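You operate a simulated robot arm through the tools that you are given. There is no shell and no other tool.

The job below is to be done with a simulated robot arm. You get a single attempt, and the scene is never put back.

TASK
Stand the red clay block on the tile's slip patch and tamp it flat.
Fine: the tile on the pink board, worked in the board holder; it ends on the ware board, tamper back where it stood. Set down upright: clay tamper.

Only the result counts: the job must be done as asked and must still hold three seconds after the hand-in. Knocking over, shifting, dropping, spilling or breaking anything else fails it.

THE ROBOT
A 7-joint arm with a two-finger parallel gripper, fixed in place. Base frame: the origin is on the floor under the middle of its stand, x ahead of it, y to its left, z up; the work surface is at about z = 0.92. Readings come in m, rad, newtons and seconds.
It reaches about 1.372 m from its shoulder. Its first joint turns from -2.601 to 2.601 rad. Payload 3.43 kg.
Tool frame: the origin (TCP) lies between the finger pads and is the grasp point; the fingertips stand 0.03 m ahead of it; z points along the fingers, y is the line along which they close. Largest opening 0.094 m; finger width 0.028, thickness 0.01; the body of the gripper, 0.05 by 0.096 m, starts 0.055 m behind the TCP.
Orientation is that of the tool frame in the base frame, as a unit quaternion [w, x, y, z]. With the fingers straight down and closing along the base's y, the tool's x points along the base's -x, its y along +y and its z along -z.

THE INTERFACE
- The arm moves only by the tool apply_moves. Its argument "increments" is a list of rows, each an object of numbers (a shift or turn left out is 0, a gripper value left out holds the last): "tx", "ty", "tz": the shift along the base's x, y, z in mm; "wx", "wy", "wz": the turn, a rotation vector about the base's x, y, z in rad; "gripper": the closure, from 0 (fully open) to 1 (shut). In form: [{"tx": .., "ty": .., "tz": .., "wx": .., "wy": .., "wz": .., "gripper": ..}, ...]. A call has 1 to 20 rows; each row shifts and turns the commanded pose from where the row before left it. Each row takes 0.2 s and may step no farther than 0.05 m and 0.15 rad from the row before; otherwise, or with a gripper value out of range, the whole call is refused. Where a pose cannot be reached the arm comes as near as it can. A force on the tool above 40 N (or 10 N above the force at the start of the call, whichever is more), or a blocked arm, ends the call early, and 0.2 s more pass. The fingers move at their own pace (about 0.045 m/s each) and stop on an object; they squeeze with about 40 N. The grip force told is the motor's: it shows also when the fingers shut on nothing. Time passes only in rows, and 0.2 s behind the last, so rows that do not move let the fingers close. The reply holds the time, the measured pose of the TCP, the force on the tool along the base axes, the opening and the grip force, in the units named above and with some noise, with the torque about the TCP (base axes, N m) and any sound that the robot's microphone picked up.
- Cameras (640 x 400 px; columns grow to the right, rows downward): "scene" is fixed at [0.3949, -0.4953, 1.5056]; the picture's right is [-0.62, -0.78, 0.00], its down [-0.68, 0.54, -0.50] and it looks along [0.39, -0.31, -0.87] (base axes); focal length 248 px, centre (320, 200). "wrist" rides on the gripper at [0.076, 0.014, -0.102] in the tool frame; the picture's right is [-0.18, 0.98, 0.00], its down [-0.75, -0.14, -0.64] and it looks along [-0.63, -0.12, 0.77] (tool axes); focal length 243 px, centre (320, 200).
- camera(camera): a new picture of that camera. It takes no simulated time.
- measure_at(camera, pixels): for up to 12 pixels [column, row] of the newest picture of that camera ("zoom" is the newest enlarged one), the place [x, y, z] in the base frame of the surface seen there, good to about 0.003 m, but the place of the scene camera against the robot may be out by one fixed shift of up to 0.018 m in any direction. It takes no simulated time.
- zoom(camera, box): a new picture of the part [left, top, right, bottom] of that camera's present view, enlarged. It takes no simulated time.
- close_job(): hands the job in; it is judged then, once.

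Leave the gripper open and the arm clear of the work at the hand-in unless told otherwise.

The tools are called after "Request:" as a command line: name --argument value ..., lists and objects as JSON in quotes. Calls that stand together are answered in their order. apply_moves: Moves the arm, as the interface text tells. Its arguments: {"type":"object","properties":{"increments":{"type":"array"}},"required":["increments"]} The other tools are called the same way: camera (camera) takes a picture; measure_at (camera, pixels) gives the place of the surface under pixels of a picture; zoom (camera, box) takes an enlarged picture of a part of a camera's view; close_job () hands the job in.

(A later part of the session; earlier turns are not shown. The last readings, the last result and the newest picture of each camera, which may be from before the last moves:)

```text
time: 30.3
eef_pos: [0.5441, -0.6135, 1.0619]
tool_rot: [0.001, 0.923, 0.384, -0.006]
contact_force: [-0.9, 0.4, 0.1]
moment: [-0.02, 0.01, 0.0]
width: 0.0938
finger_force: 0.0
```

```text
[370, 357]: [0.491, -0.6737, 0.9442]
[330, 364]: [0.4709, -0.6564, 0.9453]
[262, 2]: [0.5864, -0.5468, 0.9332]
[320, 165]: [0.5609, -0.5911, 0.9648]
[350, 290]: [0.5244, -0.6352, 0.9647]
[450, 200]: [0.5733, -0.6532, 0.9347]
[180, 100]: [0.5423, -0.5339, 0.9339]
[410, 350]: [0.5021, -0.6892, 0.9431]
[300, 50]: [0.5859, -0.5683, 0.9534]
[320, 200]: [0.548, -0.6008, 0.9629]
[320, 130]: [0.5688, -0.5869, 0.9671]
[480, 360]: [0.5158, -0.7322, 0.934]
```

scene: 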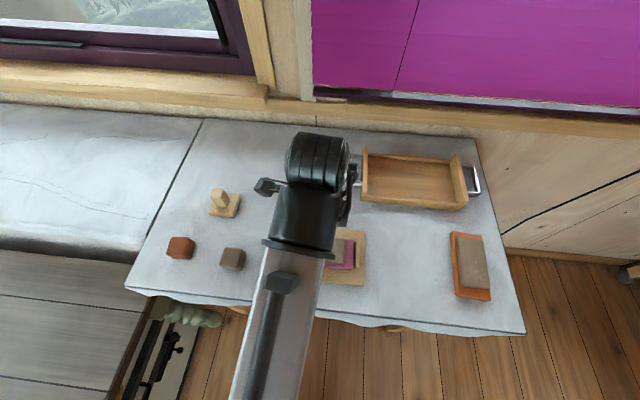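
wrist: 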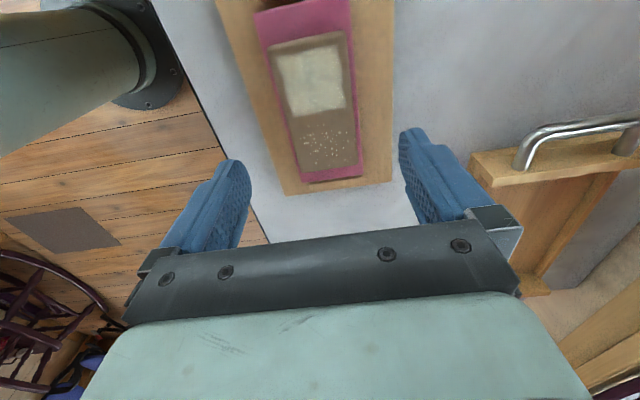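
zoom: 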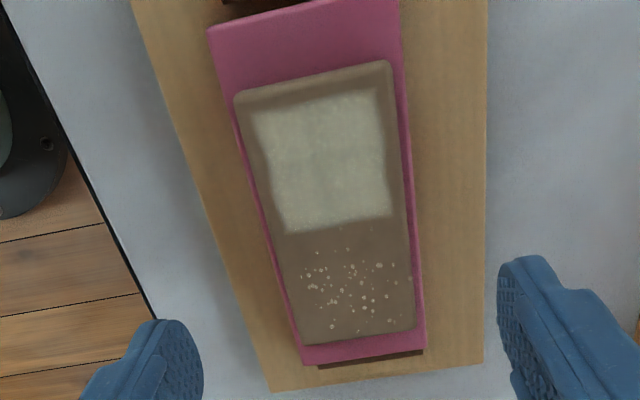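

The board sits flat (top 0.9535), between the cleats. The slip patch centre is at (0.560, -0.595), top 0.965. Next, the red block: I'll move to about (0.84, -0.31, 1.08) so the wrist camera sees it.

Request:
apply_moves --increments '[{"tx": 12, "ty": 12, "tz": 10}, {"tx": 25, "ty": 26, "tz": 10}, {"tx": 32, "ty": 33}, {"tx": 33, "ty": 34}, {"tx": 33, "ty": 34}, {"tx": 33, "ty": 34}, {"tx": 33, "ty": 34}, {"tx": 33, "ty": 34}, {"tx": 32, "ty": 33}, {"tx": 20, "ty": 20}, {"tx": 10, "ty": 9}, {}]'

Request:
camera --camera "wrist"

Request:
camera --camera "scene"

```text
time: 32.9
eef_pos: [0.8367, -0.3118, 1.0823]
tool_rot: [0.002, 0.923, 0.385, -0.006]
contact_force: [0.3, -0.7, 0.6]
moment: [0.07, 0.03, 0.0]
width: 0.0939
finger_force: 0.1
```

```text
taken
```

wrist: 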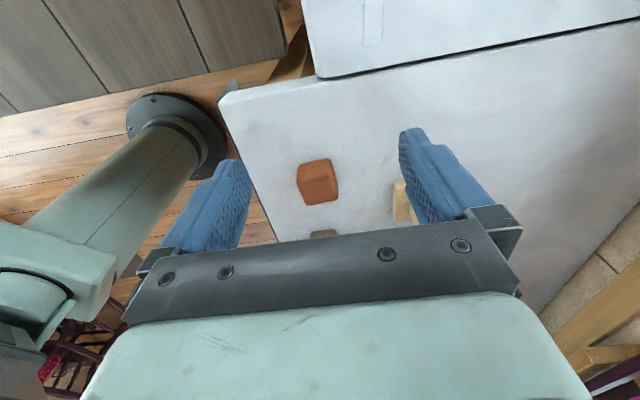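

```text
taken
```

scene: 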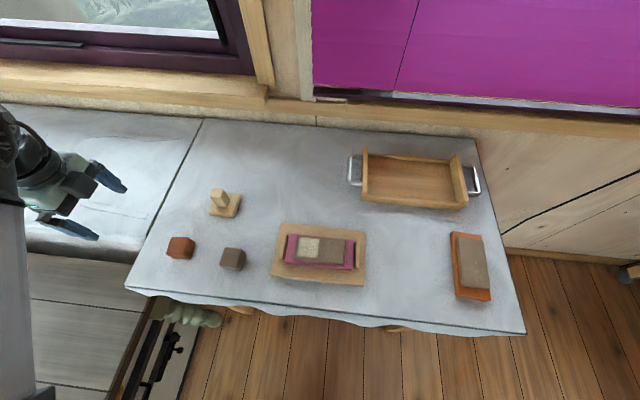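

The scene view confirms the pink board is nicely seated between the cleats. Now I'll zoom on the red block in the wrist view.

Request:
zoom --camera "wrist" --box '[270, 140, 370, 220]'

Request:
zoom --camera "scene" --box '[160, 225, 200, 270]'

```text
5.00 times, centred on (320, 180) of wrist
```

zoom: 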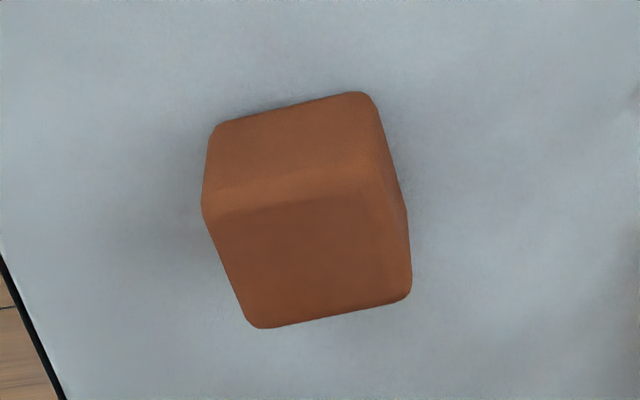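

```text
8.89 times, centred on (180, 248) of scene
```

zoom: 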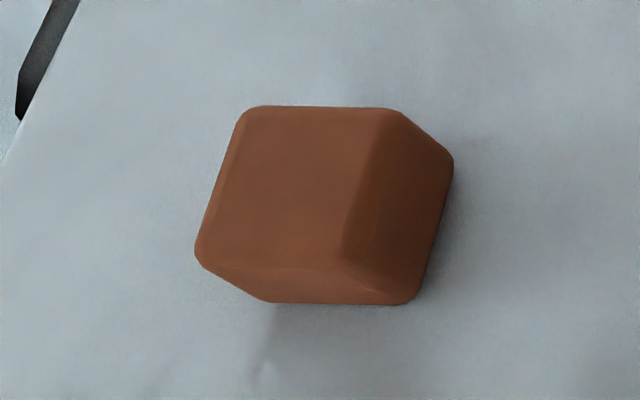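

Request:
measure_at --camera "zoom" --pixels '[[255, 115], [375, 112], [340, 260], [208, 250], [290, 185], [400, 200], [430, 150], [405, 290], [270, 290], [330, 150], [250, 230], [300, 285]]'

Request:
measure_at --camera "wrist" --pixels '[[298.5, 184], [333, 176.5], [337, 198.5], [307, 204.5], [318, 191], [316, 170], [300, 167], [328, 161], [320, 180], [320, 200], [325, 190], [310, 190]]'

```text
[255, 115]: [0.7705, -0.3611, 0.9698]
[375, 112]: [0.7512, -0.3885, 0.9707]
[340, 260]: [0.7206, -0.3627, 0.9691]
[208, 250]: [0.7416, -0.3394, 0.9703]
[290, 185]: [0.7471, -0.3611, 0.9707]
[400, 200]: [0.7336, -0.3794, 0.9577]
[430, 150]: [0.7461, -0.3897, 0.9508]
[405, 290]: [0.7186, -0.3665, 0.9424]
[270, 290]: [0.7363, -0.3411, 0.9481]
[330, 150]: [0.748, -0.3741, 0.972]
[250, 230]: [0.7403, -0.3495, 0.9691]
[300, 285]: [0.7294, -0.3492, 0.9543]
```

```text
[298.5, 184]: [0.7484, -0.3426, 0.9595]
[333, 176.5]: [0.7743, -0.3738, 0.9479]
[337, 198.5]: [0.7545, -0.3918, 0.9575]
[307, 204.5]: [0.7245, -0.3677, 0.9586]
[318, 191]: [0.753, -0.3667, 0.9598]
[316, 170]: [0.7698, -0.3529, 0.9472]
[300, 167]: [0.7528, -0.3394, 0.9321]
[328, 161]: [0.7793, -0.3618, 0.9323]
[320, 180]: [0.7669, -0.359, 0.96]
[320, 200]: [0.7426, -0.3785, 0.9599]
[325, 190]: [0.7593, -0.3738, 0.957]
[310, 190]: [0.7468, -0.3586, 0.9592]
```

The red block's top centre is near (0.750, -0.369), top z 0.9595 (about 40 mm tall), with faces near 46–50° and -42°. The tool's closing line is at -45°, already close. I'll move right above it for a finer look.

Request:
apply_moves --increments '[{"tx": -10, "ty": -7, "tz": -4}, {"tx": -25, "ty": -16, "tz": -8}, {"tx": -28, "ty": -18, "tz": -10}, {"tx": -16, "ty": -11, "tz": -8}, {"tx": -7, "ty": -5, "tz": -2}, {}]'

Request:
camera --camera "wrist"

Request:
zoom --camera "wrist" --box '[270, 80, 370, 180]'

```text
time: 34.3
eef_pos: [0.7524, -0.367, 1.0502]
tool_rot: [0.001, 0.923, 0.385, -0.006]
contact_force: [-0.5, 1.1, 0.4]
moment: [-0.02, 0.01, -0.02]
width: 0.094
finger_force: 0.0
```

```text
taken
```

wrist: 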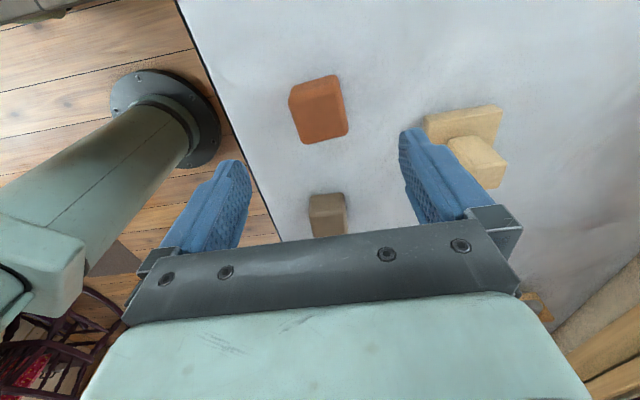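

```text
4.00 times, centred on (320, 130) of wrist
```

zoom: 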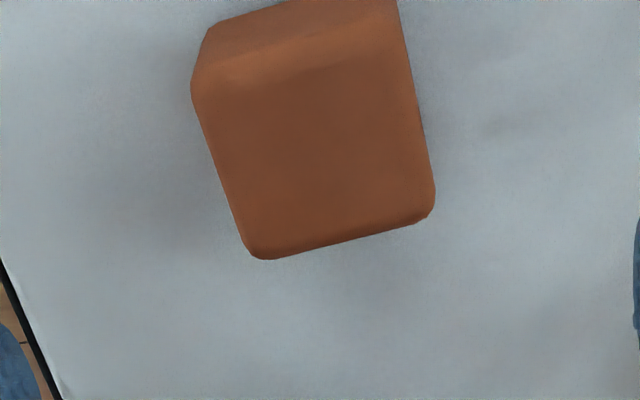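

Request:
measure_at --camera "zoom" --pixels '[[205, 110], [245, 235], [285, 250], [410, 220], [428, 180], [412, 90], [380, 65], [230, 92], [320, 155], [225, 170], [420, 135], [340, 236]]'

```text
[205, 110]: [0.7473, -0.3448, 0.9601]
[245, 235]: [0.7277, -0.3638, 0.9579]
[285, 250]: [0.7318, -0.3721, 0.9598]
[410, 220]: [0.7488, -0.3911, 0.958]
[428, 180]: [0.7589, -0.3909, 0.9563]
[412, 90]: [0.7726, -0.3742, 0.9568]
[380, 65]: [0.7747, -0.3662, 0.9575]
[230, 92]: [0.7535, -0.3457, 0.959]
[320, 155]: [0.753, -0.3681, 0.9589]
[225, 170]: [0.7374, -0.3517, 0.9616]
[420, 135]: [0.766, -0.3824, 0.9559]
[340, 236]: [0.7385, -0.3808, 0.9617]
```

The block's yaw is about 45.5°, matching the tool, and its centre is (0.7515, -0.368). I'll shift about 1 mm and lower to TCP z ≈ 0.960, which puts the fingertips 10 mm above the table.

Request:
apply_moves --increments '[{"tx": -1, "ty": -1, "tz": -12}, {"tz": -25}, {"tz": -25}, {"tz": -15}, {"tz": -8}, {"tz": -5}, {}]'

Request:
camera --camera "wrist"

```text
time: 35.9
eef_pos: [0.7517, -0.3691, 0.9594]
tool_rot: [0.002, 0.923, 0.384, -0.006]
contact_force: [-0.4, 0.2, -0.2]
moment: [-0.01, 0.02, -0.01]
width: 0.094
finger_force: 0.1
```

```text
taken
```

wrist: 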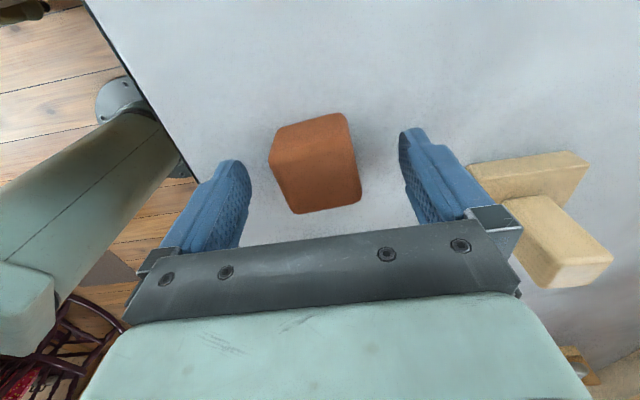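

The block sits between the fingers. I'll close on it.

Request:
apply_moves --increments '[{"gripper": 0.3}, {"gripper": 0.5}, {"gripper": 0.6}, {"gripper": 0.65}, {}, {}]'

Request:
camera --camera "wrist"

```text
time: 37.3
eef_pos: [0.7506, -0.3683, 0.9617]
tool_rot: [0.002, 0.923, 0.385, -0.006]
contact_force: [0.3, -1.0, 3.6]
moment: [-0.17, -0.02, 0.01]
width: 0.048
finger_force: 39.5
```

```text
taken
```

wrist: 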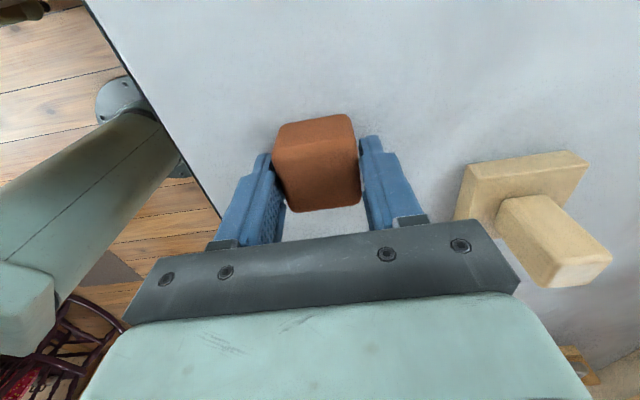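

Gripped at 0.048 m with 40 N. I'll lift slowly and check.

Request:
apply_moves --increments '[{"tz": 3}, {"tz": 6}, {"tz": 12}, {"tz": 20}, {"tz": 25}, {"tz": 15}, {"tz": 8}, {}]'

Request:
camera --camera "wrist"

```text
time: 39.1
eef_pos: [0.7508, -0.3697, 1.0483]
tool_rot: [0.001, 0.923, 0.384, -0.006]
contact_force: [-0.4, -0.1, -1.2]
moment: [-0.04, 0.01, 0.01]
width: 0.0477
finger_force: 39.7
```

```text
taken
```

wrist: 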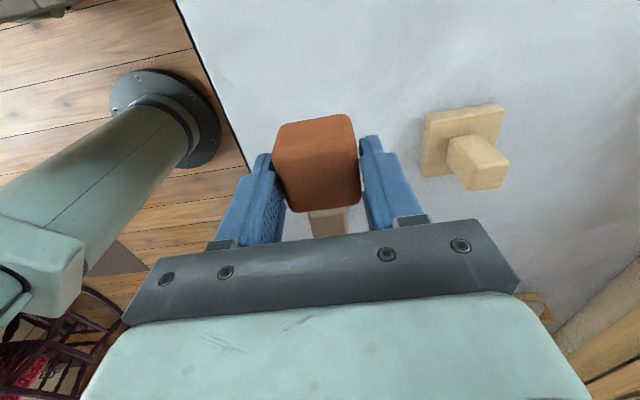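

Lifted cleanly. I'll measure the held block's top face to know its offset from the TCP.

Request:
zoom --camera "wrist" --box '[250, 100, 390, 220]'

```text
3.33 times, centred on (320, 160) of wrist
```

zoom: 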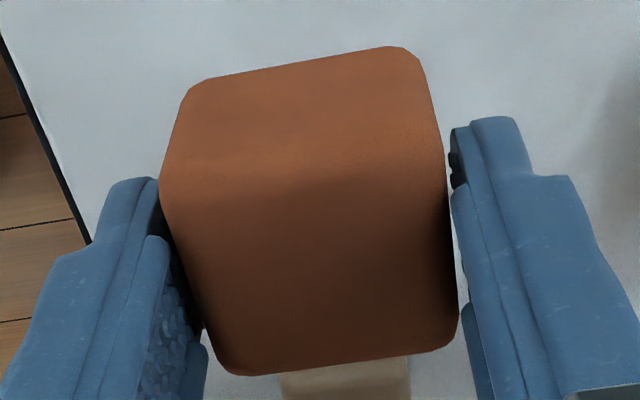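

Request:
measure_at --camera "zoom" --pixels '[[180, 205], [225, 355], [440, 180], [450, 325], [250, 367], [440, 345], [200, 185], [420, 165], [330, 270], [310, 100], [195, 95], [400, 55]]'

```text
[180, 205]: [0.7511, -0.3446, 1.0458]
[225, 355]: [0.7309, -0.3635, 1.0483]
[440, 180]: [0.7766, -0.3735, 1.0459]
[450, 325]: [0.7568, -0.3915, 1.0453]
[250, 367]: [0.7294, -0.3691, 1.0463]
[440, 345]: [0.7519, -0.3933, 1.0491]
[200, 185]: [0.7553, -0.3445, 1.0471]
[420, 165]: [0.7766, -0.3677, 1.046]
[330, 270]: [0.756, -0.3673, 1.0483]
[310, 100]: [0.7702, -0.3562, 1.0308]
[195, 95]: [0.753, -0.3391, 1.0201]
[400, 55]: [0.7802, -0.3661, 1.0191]
```

The held block's centre is about 2–3 mm from the TCP, toward +45°, and its bottom is about 0.0415 m below the TCP. I'll carry it to above the slip patch: TCP at (0.558, -0.597).

Request:
apply_moves --increments '[{"tx": -6, "ty": -7, "tz": 4}, {"tx": -14, "ty": -16, "tz": 4}, {"tx": -20, "ty": -24}, {"tx": -24, "ty": -28}, {"tx": -24, "ty": -28}, {"tx": -24, "ty": -28}, {"tx": -24, "ty": -28}, {"tx": -22, "ty": -27}, {"tx": -18, "ty": -22}, {"tx": -11, "ty": -13}, {"tx": -6, "ty": -6}, {}, {}]'

Request:
camera --camera "wrist"

Request:
camera --camera "scene"

```text
time: 41.9
eef_pos: [0.5575, -0.5953, 1.056]
tool_rot: [0.001, 0.923, 0.384, -0.007]
contact_force: [0.3, -0.2, -1.7]
moment: [-0.03, -0.02, -0.01]
width: 0.0479
finger_force: 40.0
```

```text
taken
```

wrist: 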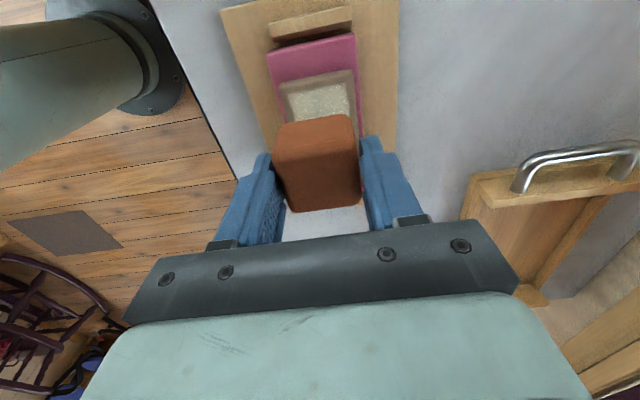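

```text
taken
```

scene: 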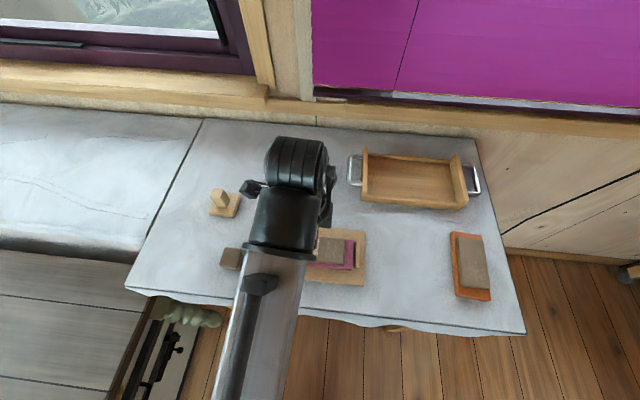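

I'll zoom here to compare the visible slip edge and the block.

Request:
zoom --camera "wrist" --box '[250, 20, 390, 220]'

```text
2.00 times, centred on (320, 120) of wrist
```

zoom: 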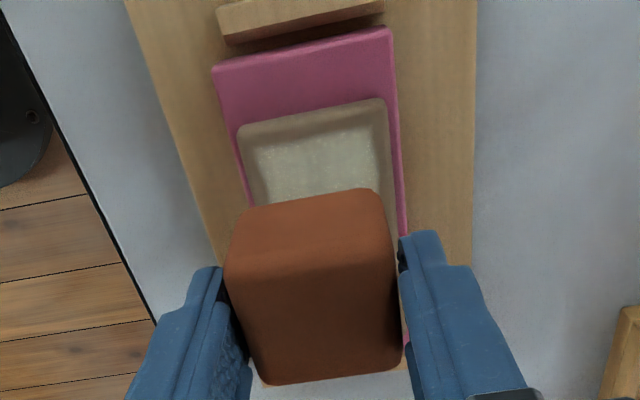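

Request:
measure_at --camera "zoom" --pixels '[[254, 148], [371, 128], [262, 195], [378, 185], [315, 140], [237, 275], [388, 265], [263, 375], [400, 360], [320, 320], [255, 215], [365, 195]]'

```text
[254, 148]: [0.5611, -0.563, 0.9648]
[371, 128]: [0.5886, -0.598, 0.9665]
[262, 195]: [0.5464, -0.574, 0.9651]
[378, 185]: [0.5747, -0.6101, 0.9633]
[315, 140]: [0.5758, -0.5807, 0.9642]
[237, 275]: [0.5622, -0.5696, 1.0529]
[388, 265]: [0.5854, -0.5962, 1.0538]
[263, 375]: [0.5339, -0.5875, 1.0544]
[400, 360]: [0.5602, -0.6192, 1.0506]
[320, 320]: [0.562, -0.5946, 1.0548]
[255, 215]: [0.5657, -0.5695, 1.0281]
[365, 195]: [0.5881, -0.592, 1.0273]
```

Block centre (0.560, -0.593) against slip centre (0.560, -0.595). I'll shift about 1.5 mm in -y and lower to just above contact.

Request:
apply_moves --increments '[{"ty": -1.5, "tz": -8}, {"tz": -13}, {"tz": -11}, {"tz": -7}, {"tz": -4}, {"tz": -2}, {}]'

```text
time: 43.5
eef_pos: [0.5571, -0.5978, 1.0127]
tool_rot: [0.002, 0.923, 0.384, -0.006]
contact_force: [0.4, -0.2, -1.3]
moment: [-0.01, 0.02, 0.01]
width: 0.0479
finger_force: 39.4
```

Request:
apply_moves --increments '[{"tz": -2}, {"tz": -1.5}, {"tz": -1}, {}]'

```text
time: 44.5
eef_pos: [0.5586, -0.5968, 1.0079]
tool_rot: [0.001, 0.923, 0.384, -0.006]
contact_force: [-0.3, -0.5, -1.4]
moment: [-0.01, 0.0, 0.0]
width: 0.0476
finger_force: 39.8
```

Request:
apply_moves --increments '[{"tz": -0.8}, {"tz": -0.7}, {}]'

```text
time: 45.3
eef_pos: [0.5589, -0.5979, 1.0069]
tool_rot: [0.001, 0.923, 0.384, -0.006]
contact_force: [-0.1, 0.9, -1.4]
moment: [0.01, -0.01, 0.01]
width: 0.0479
finger_force: 40.4
```

Request:
apply_moves --increments '[{"tz": -0.7}, {"tz": -0.5}, {}]'

```text
time: 46.1
eef_pos: [0.5583, -0.5974, 1.0047]
tool_rot: [0.001, 0.923, 0.385, -0.006]
contact_force: [-0.7, 0.6, -1.7]
moment: [-0.01, 0.0, -0.02]
width: 0.0477
finger_force: 39.9
```

Request:
apply_moves --increments '[{"tz": -0.6}, {"tz": -0.5}, {}]'

```text
time: 46.9
eef_pos: [0.5593, -0.598, 1.0036]
tool_rot: [0.002, 0.923, 0.384, -0.006]
contact_force: [0.2, 0.2, 2.0]
moment: [-0.09, 0.01, -0.02]
width: 0.0477
finger_force: 40.3
```

Force z rose from about -1.5 to +2 N, so the block touches the tile. I'll press 0.4 mm more, then open the fingers partway.

Request:
apply_moves --increments '[{"tz": -0.4}, {}, {"gripper": 0.45}, {"gripper": 0.4}, {"gripper": 0.25}, {"gripper": 0.1}, {"gripper": 0.0}, {}]'

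Request:
camera --camera "wrist"

```text
time: 48.7
eef_pos: [0.558, -0.598, 1.0032]
tool_rot: [0.002, 0.923, 0.384, -0.006]
contact_force: [-0.3, 0.9, 0.4]
moment: [-0.07, 0.01, 0.01]
width: 0.094
finger_force: 0.1
```

```text
taken
```

wrist: 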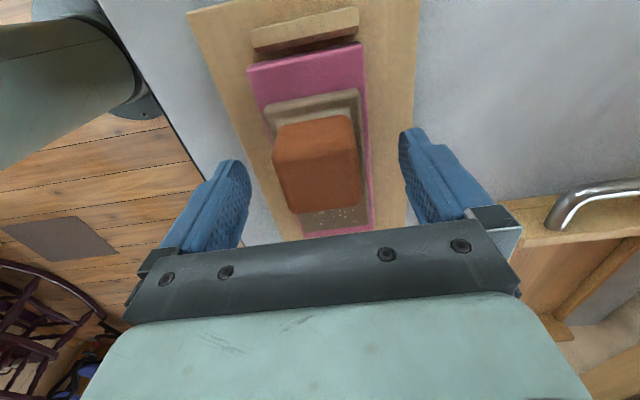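

The block stands on the tile. I'll raise straight up and check its placement.

Request:
apply_moves --increments '[{"tz": 6}, {"tz": 15}, {"tz": 20}, {"tz": 20}, {"tz": 10}, {}]'

Request:
camera --camera "wrist"

Request:
zoom --camera "wrist" --box '[230, 0, 390, 200]'

```text
time: 50.1
eef_pos: [0.5579, -0.5967, 1.0743]
tool_rot: [0.002, 0.923, 0.384, -0.006]
contact_force: [-0.4, -0.3, -1.1]
moment: [0.01, -0.03, -0.04]
width: 0.0941
finger_force: 0.0
```

```text
taken
```

wrist: 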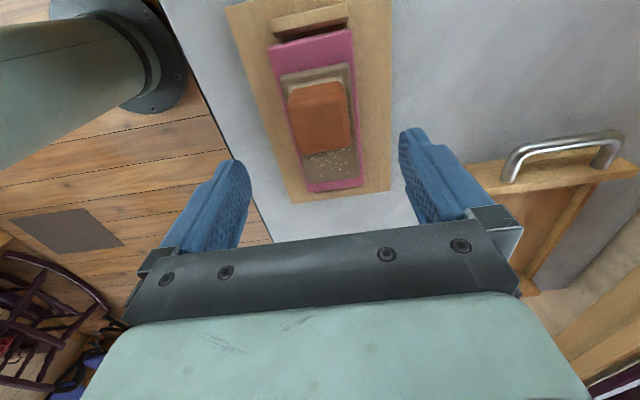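

```text
2.00 times, centred on (310, 100) of wrist
```

zoom: 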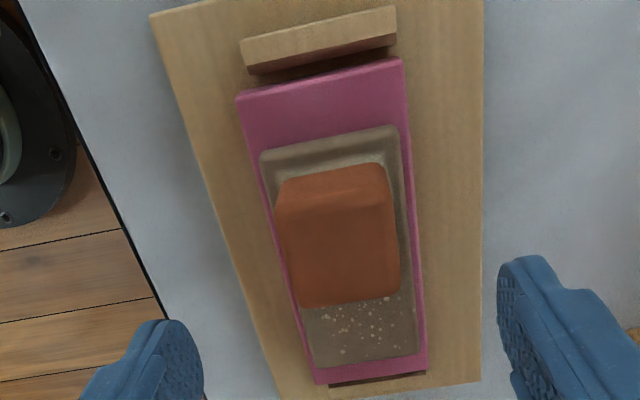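

Request:
measure_at --camera "zoom" --pixels '[[282, 215], [392, 205], [397, 290], [304, 300], [340, 250], [285, 180], [385, 168], [330, 160], [300, 178], [350, 320], [330, 72], [362, 378]]'

Request:
camera --camera "scene"

```text
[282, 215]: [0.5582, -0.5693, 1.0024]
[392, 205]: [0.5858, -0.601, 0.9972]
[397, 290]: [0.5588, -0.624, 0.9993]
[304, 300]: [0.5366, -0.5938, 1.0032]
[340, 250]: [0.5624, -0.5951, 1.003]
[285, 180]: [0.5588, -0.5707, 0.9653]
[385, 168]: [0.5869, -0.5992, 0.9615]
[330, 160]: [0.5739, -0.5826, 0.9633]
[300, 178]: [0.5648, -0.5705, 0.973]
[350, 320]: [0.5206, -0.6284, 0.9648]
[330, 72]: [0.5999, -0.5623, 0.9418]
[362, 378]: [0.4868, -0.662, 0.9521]
```

```text
taken
```

scene: 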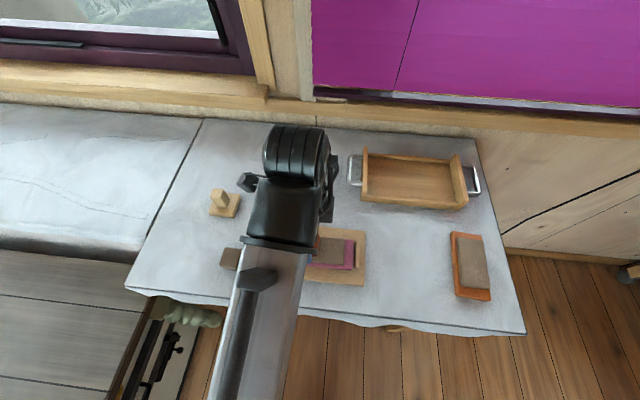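

The block centre is at (0.560, -0.597), within about 2 mm of the slip centre, and its top is at about 1.002. Next, the tamper: I'll move above it at about (0.785, -0.495, 1.10) to look.

Request:
apply_moves --increments '[{"tx": 10, "ty": 4, "tz": 10}, {"tx": 25, "ty": 11, "tz": 10}, {"tx": 33, "ty": 15, "tz": 6}, {"tx": 35, "ty": 16}, {"tx": 35, "ty": 16}, {"tx": 35, "ty": 16}, {"tx": 30, "ty": 13}, {"tx": 17, "ty": 8}, {"tx": 7, "ty": 3}, {}]'

Request:
camera --camera "wrist"

Request:
camera --camera "scene"

```text
time: 52.3
eef_pos: [0.785, -0.4946, 1.1]
tool_rot: [0.001, 0.923, 0.384, -0.006]
contact_force: [-0.6, 0.4, 0.0]
moment: [0.0, -0.01, 0.01]
width: 0.0941
finger_force: 0.0
```

```text
taken
```

wrist: 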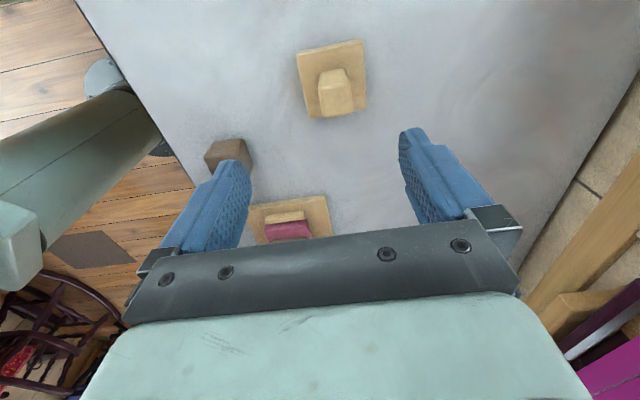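

```text
taken
```

scene: 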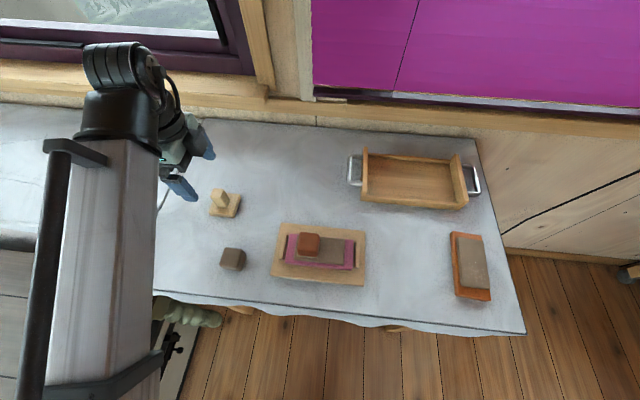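

The scene view shows the block on the slip patch. Now I'll zoom on the tamper in the wrist view to measure it.

Request:
zoom --camera "wrist" --box '[280, 30, 390, 130]'

Request:
zoom --camera "scene" --box '[255, 215, 385, 295]'

```text
4.00 times, centred on (335, 80) of wrist
```

zoom: 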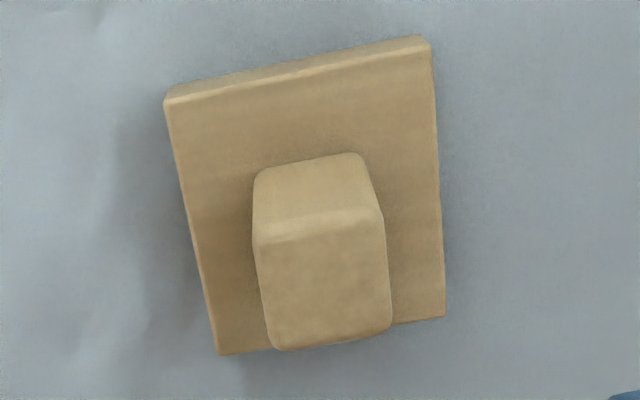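

```text
4.92 times, centred on (320, 255) of scene
```

zoom: 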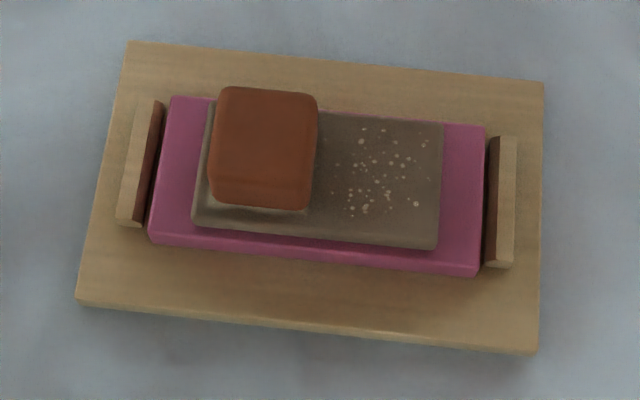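

Request:
measure_at --camera "wrist" --pixels '[[298.5, 57], [361.5, 43.5], [364.5, 107], [311, 117], [320, 90], [349.5, 86], [351, 110], [324.5, 115], [336, 100], [310, 80], [355, 60], [330, 55]]'

Request:
measure_at --camera "wrist" --pixels '[[319.5, 98], [322, 108], [351, 95], [351.5, 105], [330, 116], [345, 113.5], [325, 88.5], [345, 86], [302, 75], [363.5, 80], [340, 112], [305, 90]]'

```text
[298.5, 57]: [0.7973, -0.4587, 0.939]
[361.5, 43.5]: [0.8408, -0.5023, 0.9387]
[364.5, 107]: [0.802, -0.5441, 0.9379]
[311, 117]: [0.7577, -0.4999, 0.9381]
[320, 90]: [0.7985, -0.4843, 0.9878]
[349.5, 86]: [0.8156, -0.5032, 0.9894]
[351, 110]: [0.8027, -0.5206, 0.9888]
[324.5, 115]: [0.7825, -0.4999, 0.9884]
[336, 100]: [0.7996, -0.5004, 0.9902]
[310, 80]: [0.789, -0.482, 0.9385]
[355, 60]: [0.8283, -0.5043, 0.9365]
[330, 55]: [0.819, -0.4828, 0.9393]
```

```text
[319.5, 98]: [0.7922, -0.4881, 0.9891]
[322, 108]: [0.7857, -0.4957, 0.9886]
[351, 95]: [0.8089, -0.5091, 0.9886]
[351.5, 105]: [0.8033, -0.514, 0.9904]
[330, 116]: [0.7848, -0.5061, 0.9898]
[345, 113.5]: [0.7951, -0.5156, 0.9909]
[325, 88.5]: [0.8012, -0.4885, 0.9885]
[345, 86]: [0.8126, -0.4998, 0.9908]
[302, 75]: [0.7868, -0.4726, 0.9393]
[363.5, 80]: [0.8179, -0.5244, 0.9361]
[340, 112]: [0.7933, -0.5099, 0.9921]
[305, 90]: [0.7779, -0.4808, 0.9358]
```

The tamper base centre is (0.7995, -0.501), handle top centre (0.7998, -0.502) at z 0.989, base top at 0.938, and it is aligned at about 45°. The handle is about 26 mm square. I'll centre above the handle and lower to TCP z ≈ 0.974, so the fingertips stay about 5 mm above the tamper's base.

Request:
apply_moves --increments '[{"tx": 7, "ty": -3, "tz": -5}, {"tx": 7.8, "ty": -4.4, "tz": -15}, {"tz": -25}, {}]'

Request:
camera --camera "wrist"

Request:
zoom --camera "wrist" --box '[260, 60, 400, 180]'

```text
time: 53.3
eef_pos: [0.7986, -0.5027, 1.0545]
tool_rot: [0.001, 0.923, 0.385, -0.006]
contact_force: [-0.4, 0.0, 0.2]
moment: [0.0, 0.03, -0.03]
width: 0.0943
finger_force: 0.0
```

```text
taken
```

wrist: 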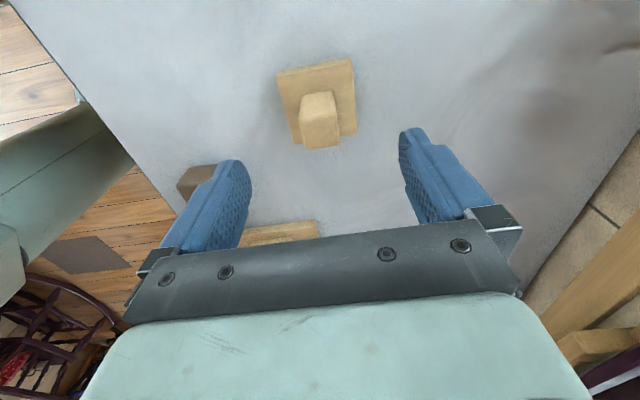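

```text
3.33 times, centred on (330, 120) of wrist
```

zoom: 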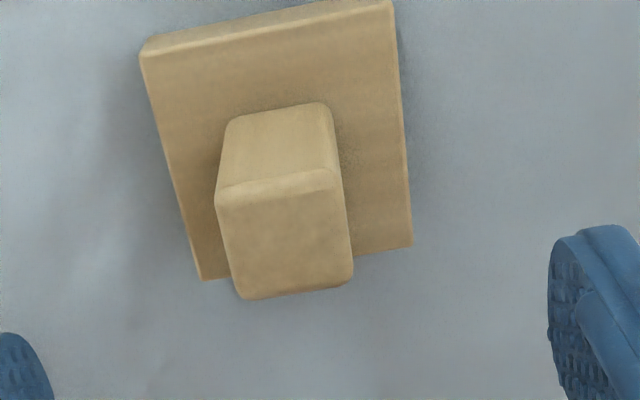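

Request:
measure_at --camera "zoom" --pixels '[[222, 200], [336, 182], [348, 275], [245, 293], [285, 240], [230, 245], [343, 230], [280, 188], [297, 287], [150, 65], [390, 10], [408, 240]]'

```text
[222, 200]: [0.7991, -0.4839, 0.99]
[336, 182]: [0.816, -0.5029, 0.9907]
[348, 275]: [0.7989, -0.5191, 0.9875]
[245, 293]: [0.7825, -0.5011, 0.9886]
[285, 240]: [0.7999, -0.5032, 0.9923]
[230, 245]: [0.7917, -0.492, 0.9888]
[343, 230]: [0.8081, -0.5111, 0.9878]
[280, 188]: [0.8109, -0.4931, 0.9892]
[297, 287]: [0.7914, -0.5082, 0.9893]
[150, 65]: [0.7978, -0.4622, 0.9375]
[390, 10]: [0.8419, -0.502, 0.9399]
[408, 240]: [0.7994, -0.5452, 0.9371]
```

The handle centre is confirmed at (0.800, -0.5015). I'll shift 1 mm and lower to z ≈ 0.974.

Request:
apply_moves --increments '[{"tx": 1, "ty": 1, "tz": -15}, {"tz": -25}, {"tz": -20}, {"tz": -12}, {"tz": -6}, {"tz": -2.5}, {}]'

Request:
camera --camera "wrist"

```text
time: 54.9
eef_pos: [0.7997, -0.5019, 0.976]
tool_rot: [0.001, 0.923, 0.384, -0.006]
contact_force: [-0.5, 0.2, 0.4]
moment: [-0.02, 0.01, 0.02]
width: 0.094
finger_force: 0.1
```

```text
taken
```

wrist: 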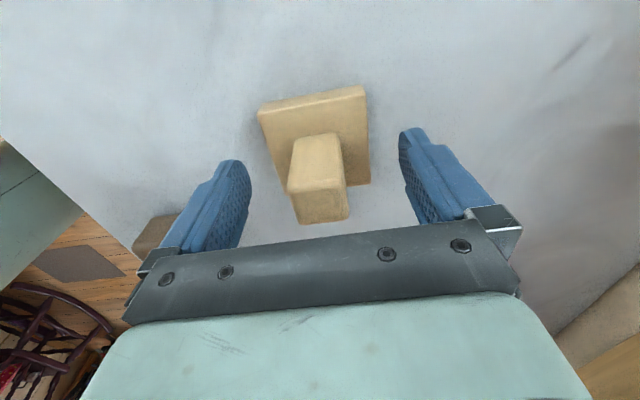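

The handle is centred between the fingers. I'll close on it.

Request:
apply_moves --increments '[{"gripper": 0.4}, {"gripper": 0.6}, {"gripper": 0.75}, {"gripper": 0.85}, {}, {}, {}]'

Request:
camera --camera "wrist"

```text
time: 56.5
eef_pos: [0.7996, -0.5021, 0.9762]
tool_rot: [0.001, 0.923, 0.384, -0.006]
contact_force: [-1.2, 0.3, 0.9]
moment: [0.03, -0.07, 0.02]
width: 0.0318
finger_force: 40.0
```

```text
taken
```

wrist: 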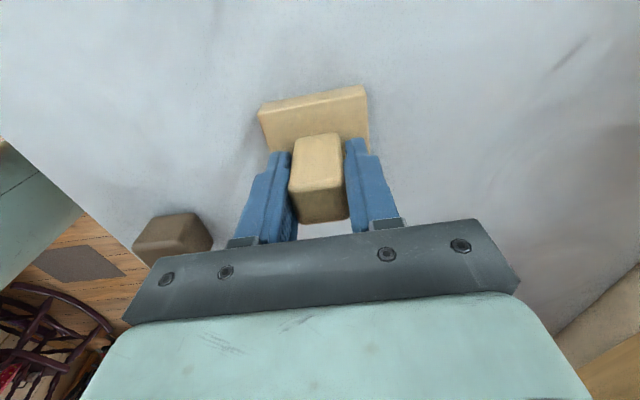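

Gripped at 0.032 m. I'll lift it straight up 110 mm, so the tamper's bottom clears the block top at 1.002.

Request:
apply_moves --increments '[{"tz": 4}, {"tz": 8}, {"tz": 14}, {"tz": 20}, {"tz": 24}, {"tz": 20}, {"tz": 12}, {"tz": 8}, {}]'

Request:
camera --camera "wrist"

```text
time: 58.5
eef_pos: [0.8008, -0.5015, 1.0851]
tool_rot: [0.001, 0.923, 0.384, -0.007]
contact_force: [-0.2, -0.1, 0.1]
moment: [0.02, -0.01, 0.0]
width: 0.0316
finger_force: 39.7
```

```text
taken
```

wrist: 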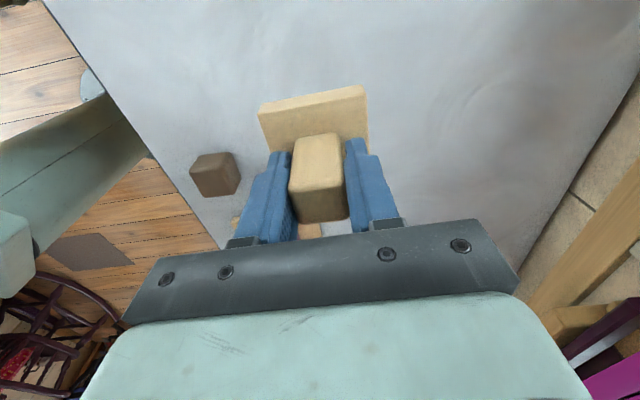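

The tamper hangs straight. I'll carry it over the red block, moving (-240, -95) mm.

Request:
apply_moves --increments '[{"tx": -8, "ty": -3}, {"tx": -18, "ty": -7}, {"tx": -26, "ty": -10.5}, {"tx": -30, "ty": -12}, {"tx": -32, "ty": -12.5}, {"tx": -32, "ty": -12.5}, {"tx": -32, "ty": -12.5}, {"tx": -28, "ty": -11}, {"tx": -20, "ty": -8}, {"tx": -10, "ty": -4}, {"tx": -4, "ty": -2}, {}, {}]'

Request:
camera --camera "wrist"

Request:
camera --camera "scene"

```text
time: 61.3
eef_pos: [0.5612, -0.5971, 1.083]
tool_rot: [0.001, 0.923, 0.385, -0.006]
contact_force: [-0.6, -0.7, -1.4]
moment: [0.02, -0.02, 0.05]
width: 0.0319
finger_force: 39.7
```

```text
taken
```

wrist: 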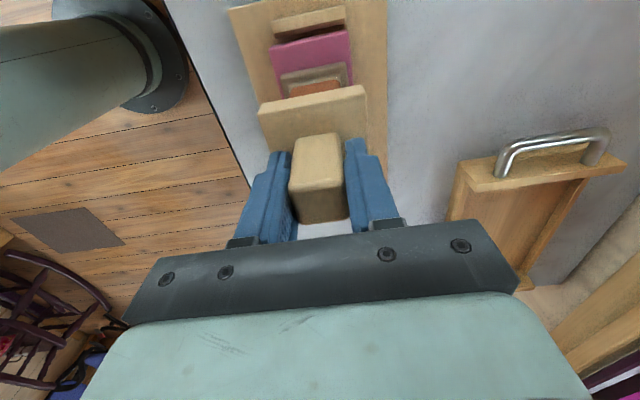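

```text
taken
```

scene: 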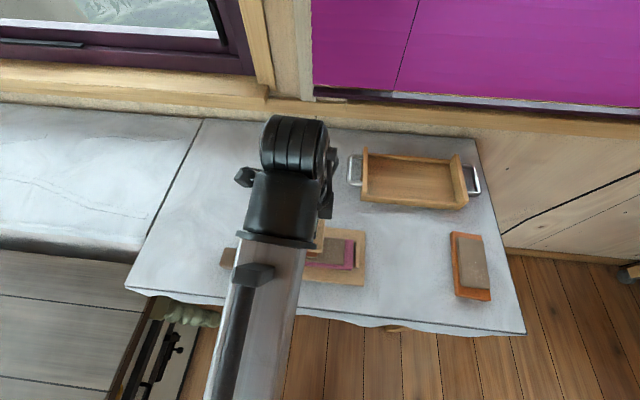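

Aligned over the block. I'll lower toward the expected contact at TCP z ≈ 1.058, stopping just short.

Request:
apply_moves --increments '[{"tx": -1, "tz": -5}, {"tz": -7}, {"tz": -5}, {"tz": -3}, {"tz": -2}, {}]'

```text
time: 62.7
eef_pos: [0.5596, -0.5976, 1.0635]
tool_rot: [0.002, 0.923, 0.384, -0.007]
contact_force: [0.1, 0.9, -0.8]
moment: [0.05, -0.01, -0.01]
width: 0.032
finger_force: 40.0
```

Request:
apply_moves --increments '[{"tz": -1.5}, {"tz": -1}, {"tz": -1}, {}]'

```text
time: 63.7
eef_pos: [0.559, -0.5964, 1.0584]
tool_rot: [0.001, 0.923, 0.385, -0.006]
contact_force: [-0.5, 0.1, -0.7]
moment: [0.01, -0.01, 0.02]
width: 0.0315
finger_force: 40.0
```

Request:
apply_moves --increments '[{"tz": -0.7}, {"tz": -0.6}, {}]'

```text
time: 64.5
eef_pos: [0.5594, -0.5966, 1.0578]
tool_rot: [0.001, 0.923, 0.384, -0.006]
contact_force: [-0.8, 0.3, 4.8]
moment: [0.01, -0.04, 0.04]
width: 0.0318
finger_force: 39.8
```

Contact: force z is up to 4.8 N. I'll press further in small steps and watch the force and any sound.

Request:
apply_moves --increments '[{"tz": -0.5}, {"tz": -0.4}, {}]'

```text
time: 65.3
eef_pos: [0.5611, -0.5968, 1.0575]
tool_rot: [0.001, 0.923, 0.385, -0.006]
contact_force: [0.1, -1.3, 8.3]
moment: [-0.09, -0.04, 0.0]
width: 0.0318
finger_force: 40.4
```

Request:
apply_moves --increments '[{"tz": -0.6}, {"tz": -0.6}, {}]'

```text
time: 66.1
eef_pos: [0.5602, -0.5961, 1.0568]
tool_rot: [0.001, 0.923, 0.384, -0.006]
contact_force: [0.2, -1.0, 12.6]
moment: [-0.05, -0.06, 0.02]
width: 0.0318
finger_force: 39.9
```

Request:
apply_moves --increments '[{"tz": -0.8}, {"tz": -0.8}, {}, {}]'

```text
time: 67.1
eef_pos: [0.5603, -0.5958, 1.0541]
tool_rot: [0.002, 0.923, 0.385, -0.006]
contact_force: [0.9, 1.4, 5.7]
moment: [0.11, -0.12, 0.02]
width: 0.0318
finger_force: 39.9
```

The force dropped from 12.6 to 5.7 N and the tool went down about 2.5 mm, so something settled. I'll look before going on.

Request:
camera --camera "wrist"

Request:
zoom --camera "wrist" --box '[230, 30, 410, 230]'

Request:
zoom --camera "scene" --box '[280, 200, 390, 300]'

```text
taken
```

wrist: 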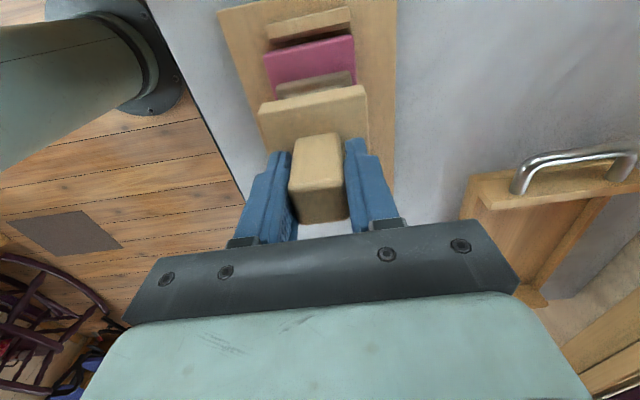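

```text
2.00 times, centred on (320, 130) of wrist
```

zoom: 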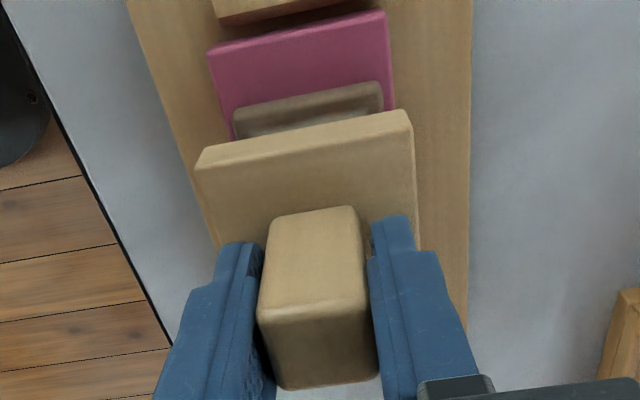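

```text
4.00 times, centred on (335, 250) of scene
```

zoom: 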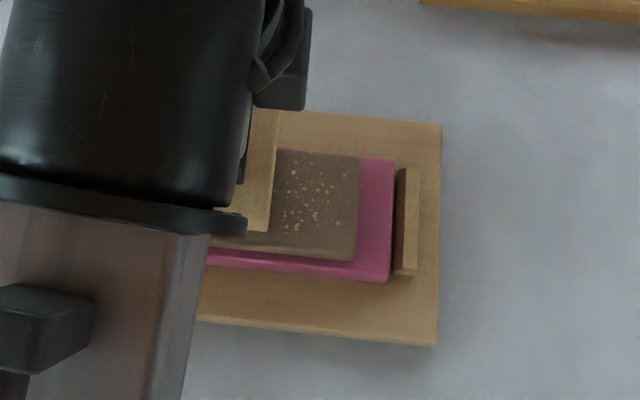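

The tamper hasn't slipped in the fingers, so the block itself has pressed into the slip. I'll keep pressing in small steps until the force builds again.

Request:
apply_moves --increments '[{"tz": -0.7}, {"tz": -0.7}, {}]'

```text
time: 67.9
eef_pos: [0.5594, -0.5973, 1.0539]
tool_rot: [0.002, 0.923, 0.385, -0.006]
contact_force: [1.4, 1.9, 8.6]
moment: [0.06, -0.16, -0.07]
width: 0.032
finger_force: 40.0
```

Request:
apply_moves --increments '[{"tz": -0.8}, {"tz": -0.8}, {}]'

```text
time: 68.7
eef_pos: [0.559, -0.5968, 1.0513]
tool_rot: [0.002, 0.923, 0.384, -0.005]
contact_force: [0.2, 0.0, 7.2]
moment: [-0.02, 0.01, 0.02]
width: 0.0317
finger_force: 39.9
```

The tool keeps sinking (z 1.051) at 7 N. I'll measure the handle top and base top to see whether the tamper slips or the clay is settling.

Request:
camera --camera "wrist"

Request:
measure_at --camera "wrist" --pixels '[[320, 200], [310, 205], [335, 195], [270, 125], [300, 115], [355, 110], [312, 48], [320, 87], [350, 65], [310, 22], [360, 150], [385, 60]]'

Request:
zoom --camera "wrist" --box '[230, 0, 410, 160]'

```text
taken
```

wrist: 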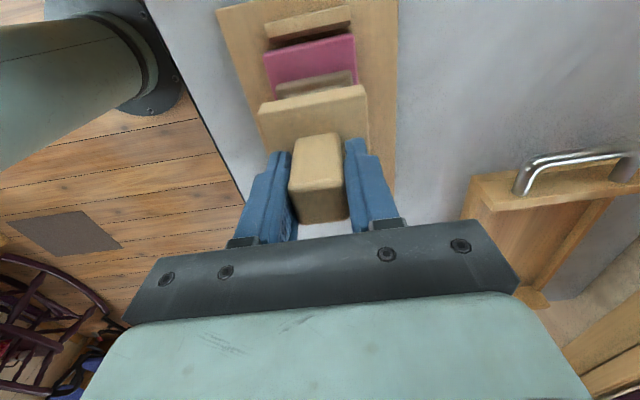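

```text
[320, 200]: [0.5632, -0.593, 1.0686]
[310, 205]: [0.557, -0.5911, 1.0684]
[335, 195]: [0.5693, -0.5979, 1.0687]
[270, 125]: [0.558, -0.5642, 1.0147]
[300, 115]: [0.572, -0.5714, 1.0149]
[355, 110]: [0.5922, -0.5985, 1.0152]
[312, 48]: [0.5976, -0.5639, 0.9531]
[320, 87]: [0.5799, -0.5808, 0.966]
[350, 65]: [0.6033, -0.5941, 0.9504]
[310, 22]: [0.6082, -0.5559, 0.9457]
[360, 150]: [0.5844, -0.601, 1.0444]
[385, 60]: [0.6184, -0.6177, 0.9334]
```

```text
2.50 times, centred on (320, 80) of wrist
```

zoom: 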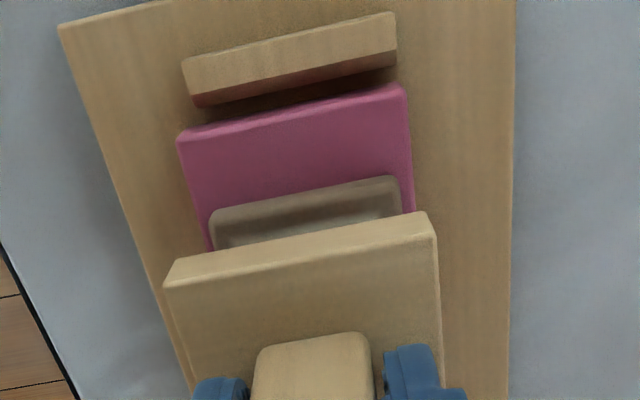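

The tamper's base top is at 1.0148, so its underside is near 0.997, about 5 mm below the block's original top. The handle has crept perhaps 1–3 mm in the fingers. I'll press on in small steps to see the force build.

Request:
apply_moves --increments '[{"tz": -0.8}, {"tz": -0.8}, {"tz": -0.8}, {}]'

```text
time: 69.7
eef_pos: [0.5601, -0.5966, 1.048]
tool_rot: [0.002, 0.923, 0.385, -0.007]
contact_force: [-1.5, -0.6, 7.0]
moment: [-0.12, -0.03, 0.02]
width: 0.0318
finger_force: 40.8
```

Request:
camera --camera "wrist"

Request:
measure_at --camera "wrist" --pixels '[[320, 200], [310, 205], [335, 195], [330, 205], [270, 125], [300, 115], [355, 110], [285, 120], [320, 150], [320, 145], [345, 105], [280, 130]]'

```text
taken
```

wrist: 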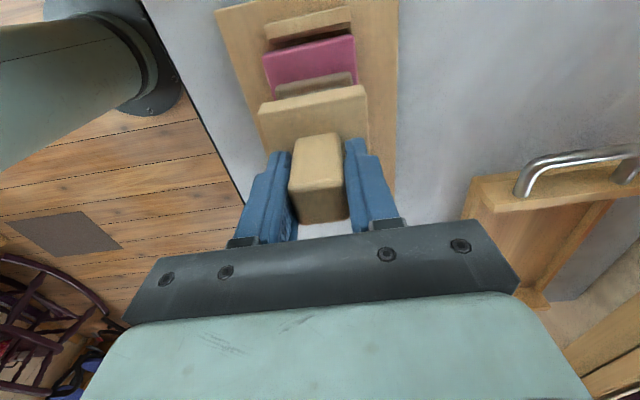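

```text
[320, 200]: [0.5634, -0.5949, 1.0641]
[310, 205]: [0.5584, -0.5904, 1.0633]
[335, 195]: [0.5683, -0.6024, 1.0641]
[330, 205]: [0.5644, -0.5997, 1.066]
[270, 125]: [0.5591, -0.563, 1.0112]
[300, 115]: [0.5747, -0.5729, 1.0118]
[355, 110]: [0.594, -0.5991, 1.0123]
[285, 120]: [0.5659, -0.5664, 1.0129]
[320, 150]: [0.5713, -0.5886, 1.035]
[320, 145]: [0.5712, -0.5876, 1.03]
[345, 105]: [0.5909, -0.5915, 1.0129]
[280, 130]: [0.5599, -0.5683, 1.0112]
```

The tamper isn't slipping: its handle and base dropped together with the TCP, so the block is yielding under about 7 N. I'll lift the tamper 40 mm and look at the block before going further.

Request:
apply_moves --increments '[{"tz": 2}, {"tz": 5}, {"tz": 10}, {"tz": 14}, {"tz": 12}, {}]'

Request:
camera --camera "wrist"

Request:
zoom --camera "wrist" --box '[240, 0, 400, 140]'

Request:
zoom --camera "scene" --box '[280, 200, 390, 300]'

```text
time: 71.1
eef_pos: [0.5593, -0.5952, 1.0937]
tool_rot: [0.001, 0.923, 0.384, -0.006]
contact_force: [-0.4, 0.0, -1.6]
moment: [0.0, -0.01, 0.03]
width: 0.0319
finger_force: 40.0
```

```text
taken
```

wrist: 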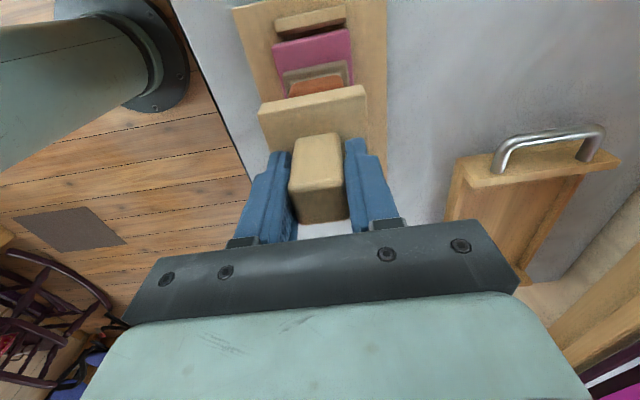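

```text
2.86 times, centred on (320, 70) of wrist
```

zoom: 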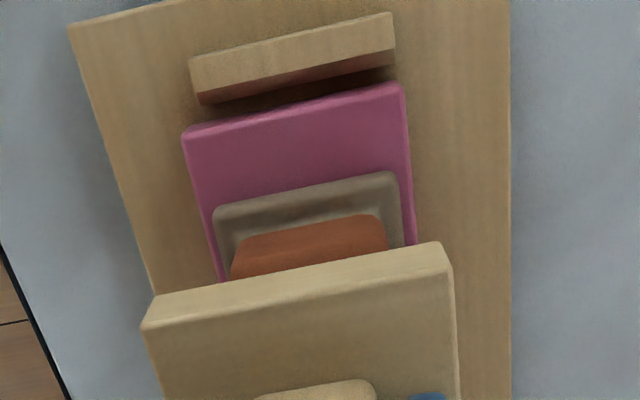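

```text
4.00 times, centred on (335, 250) of scene
```

zoom: 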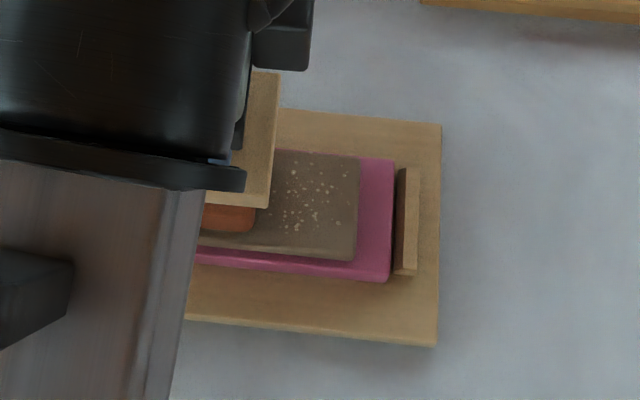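

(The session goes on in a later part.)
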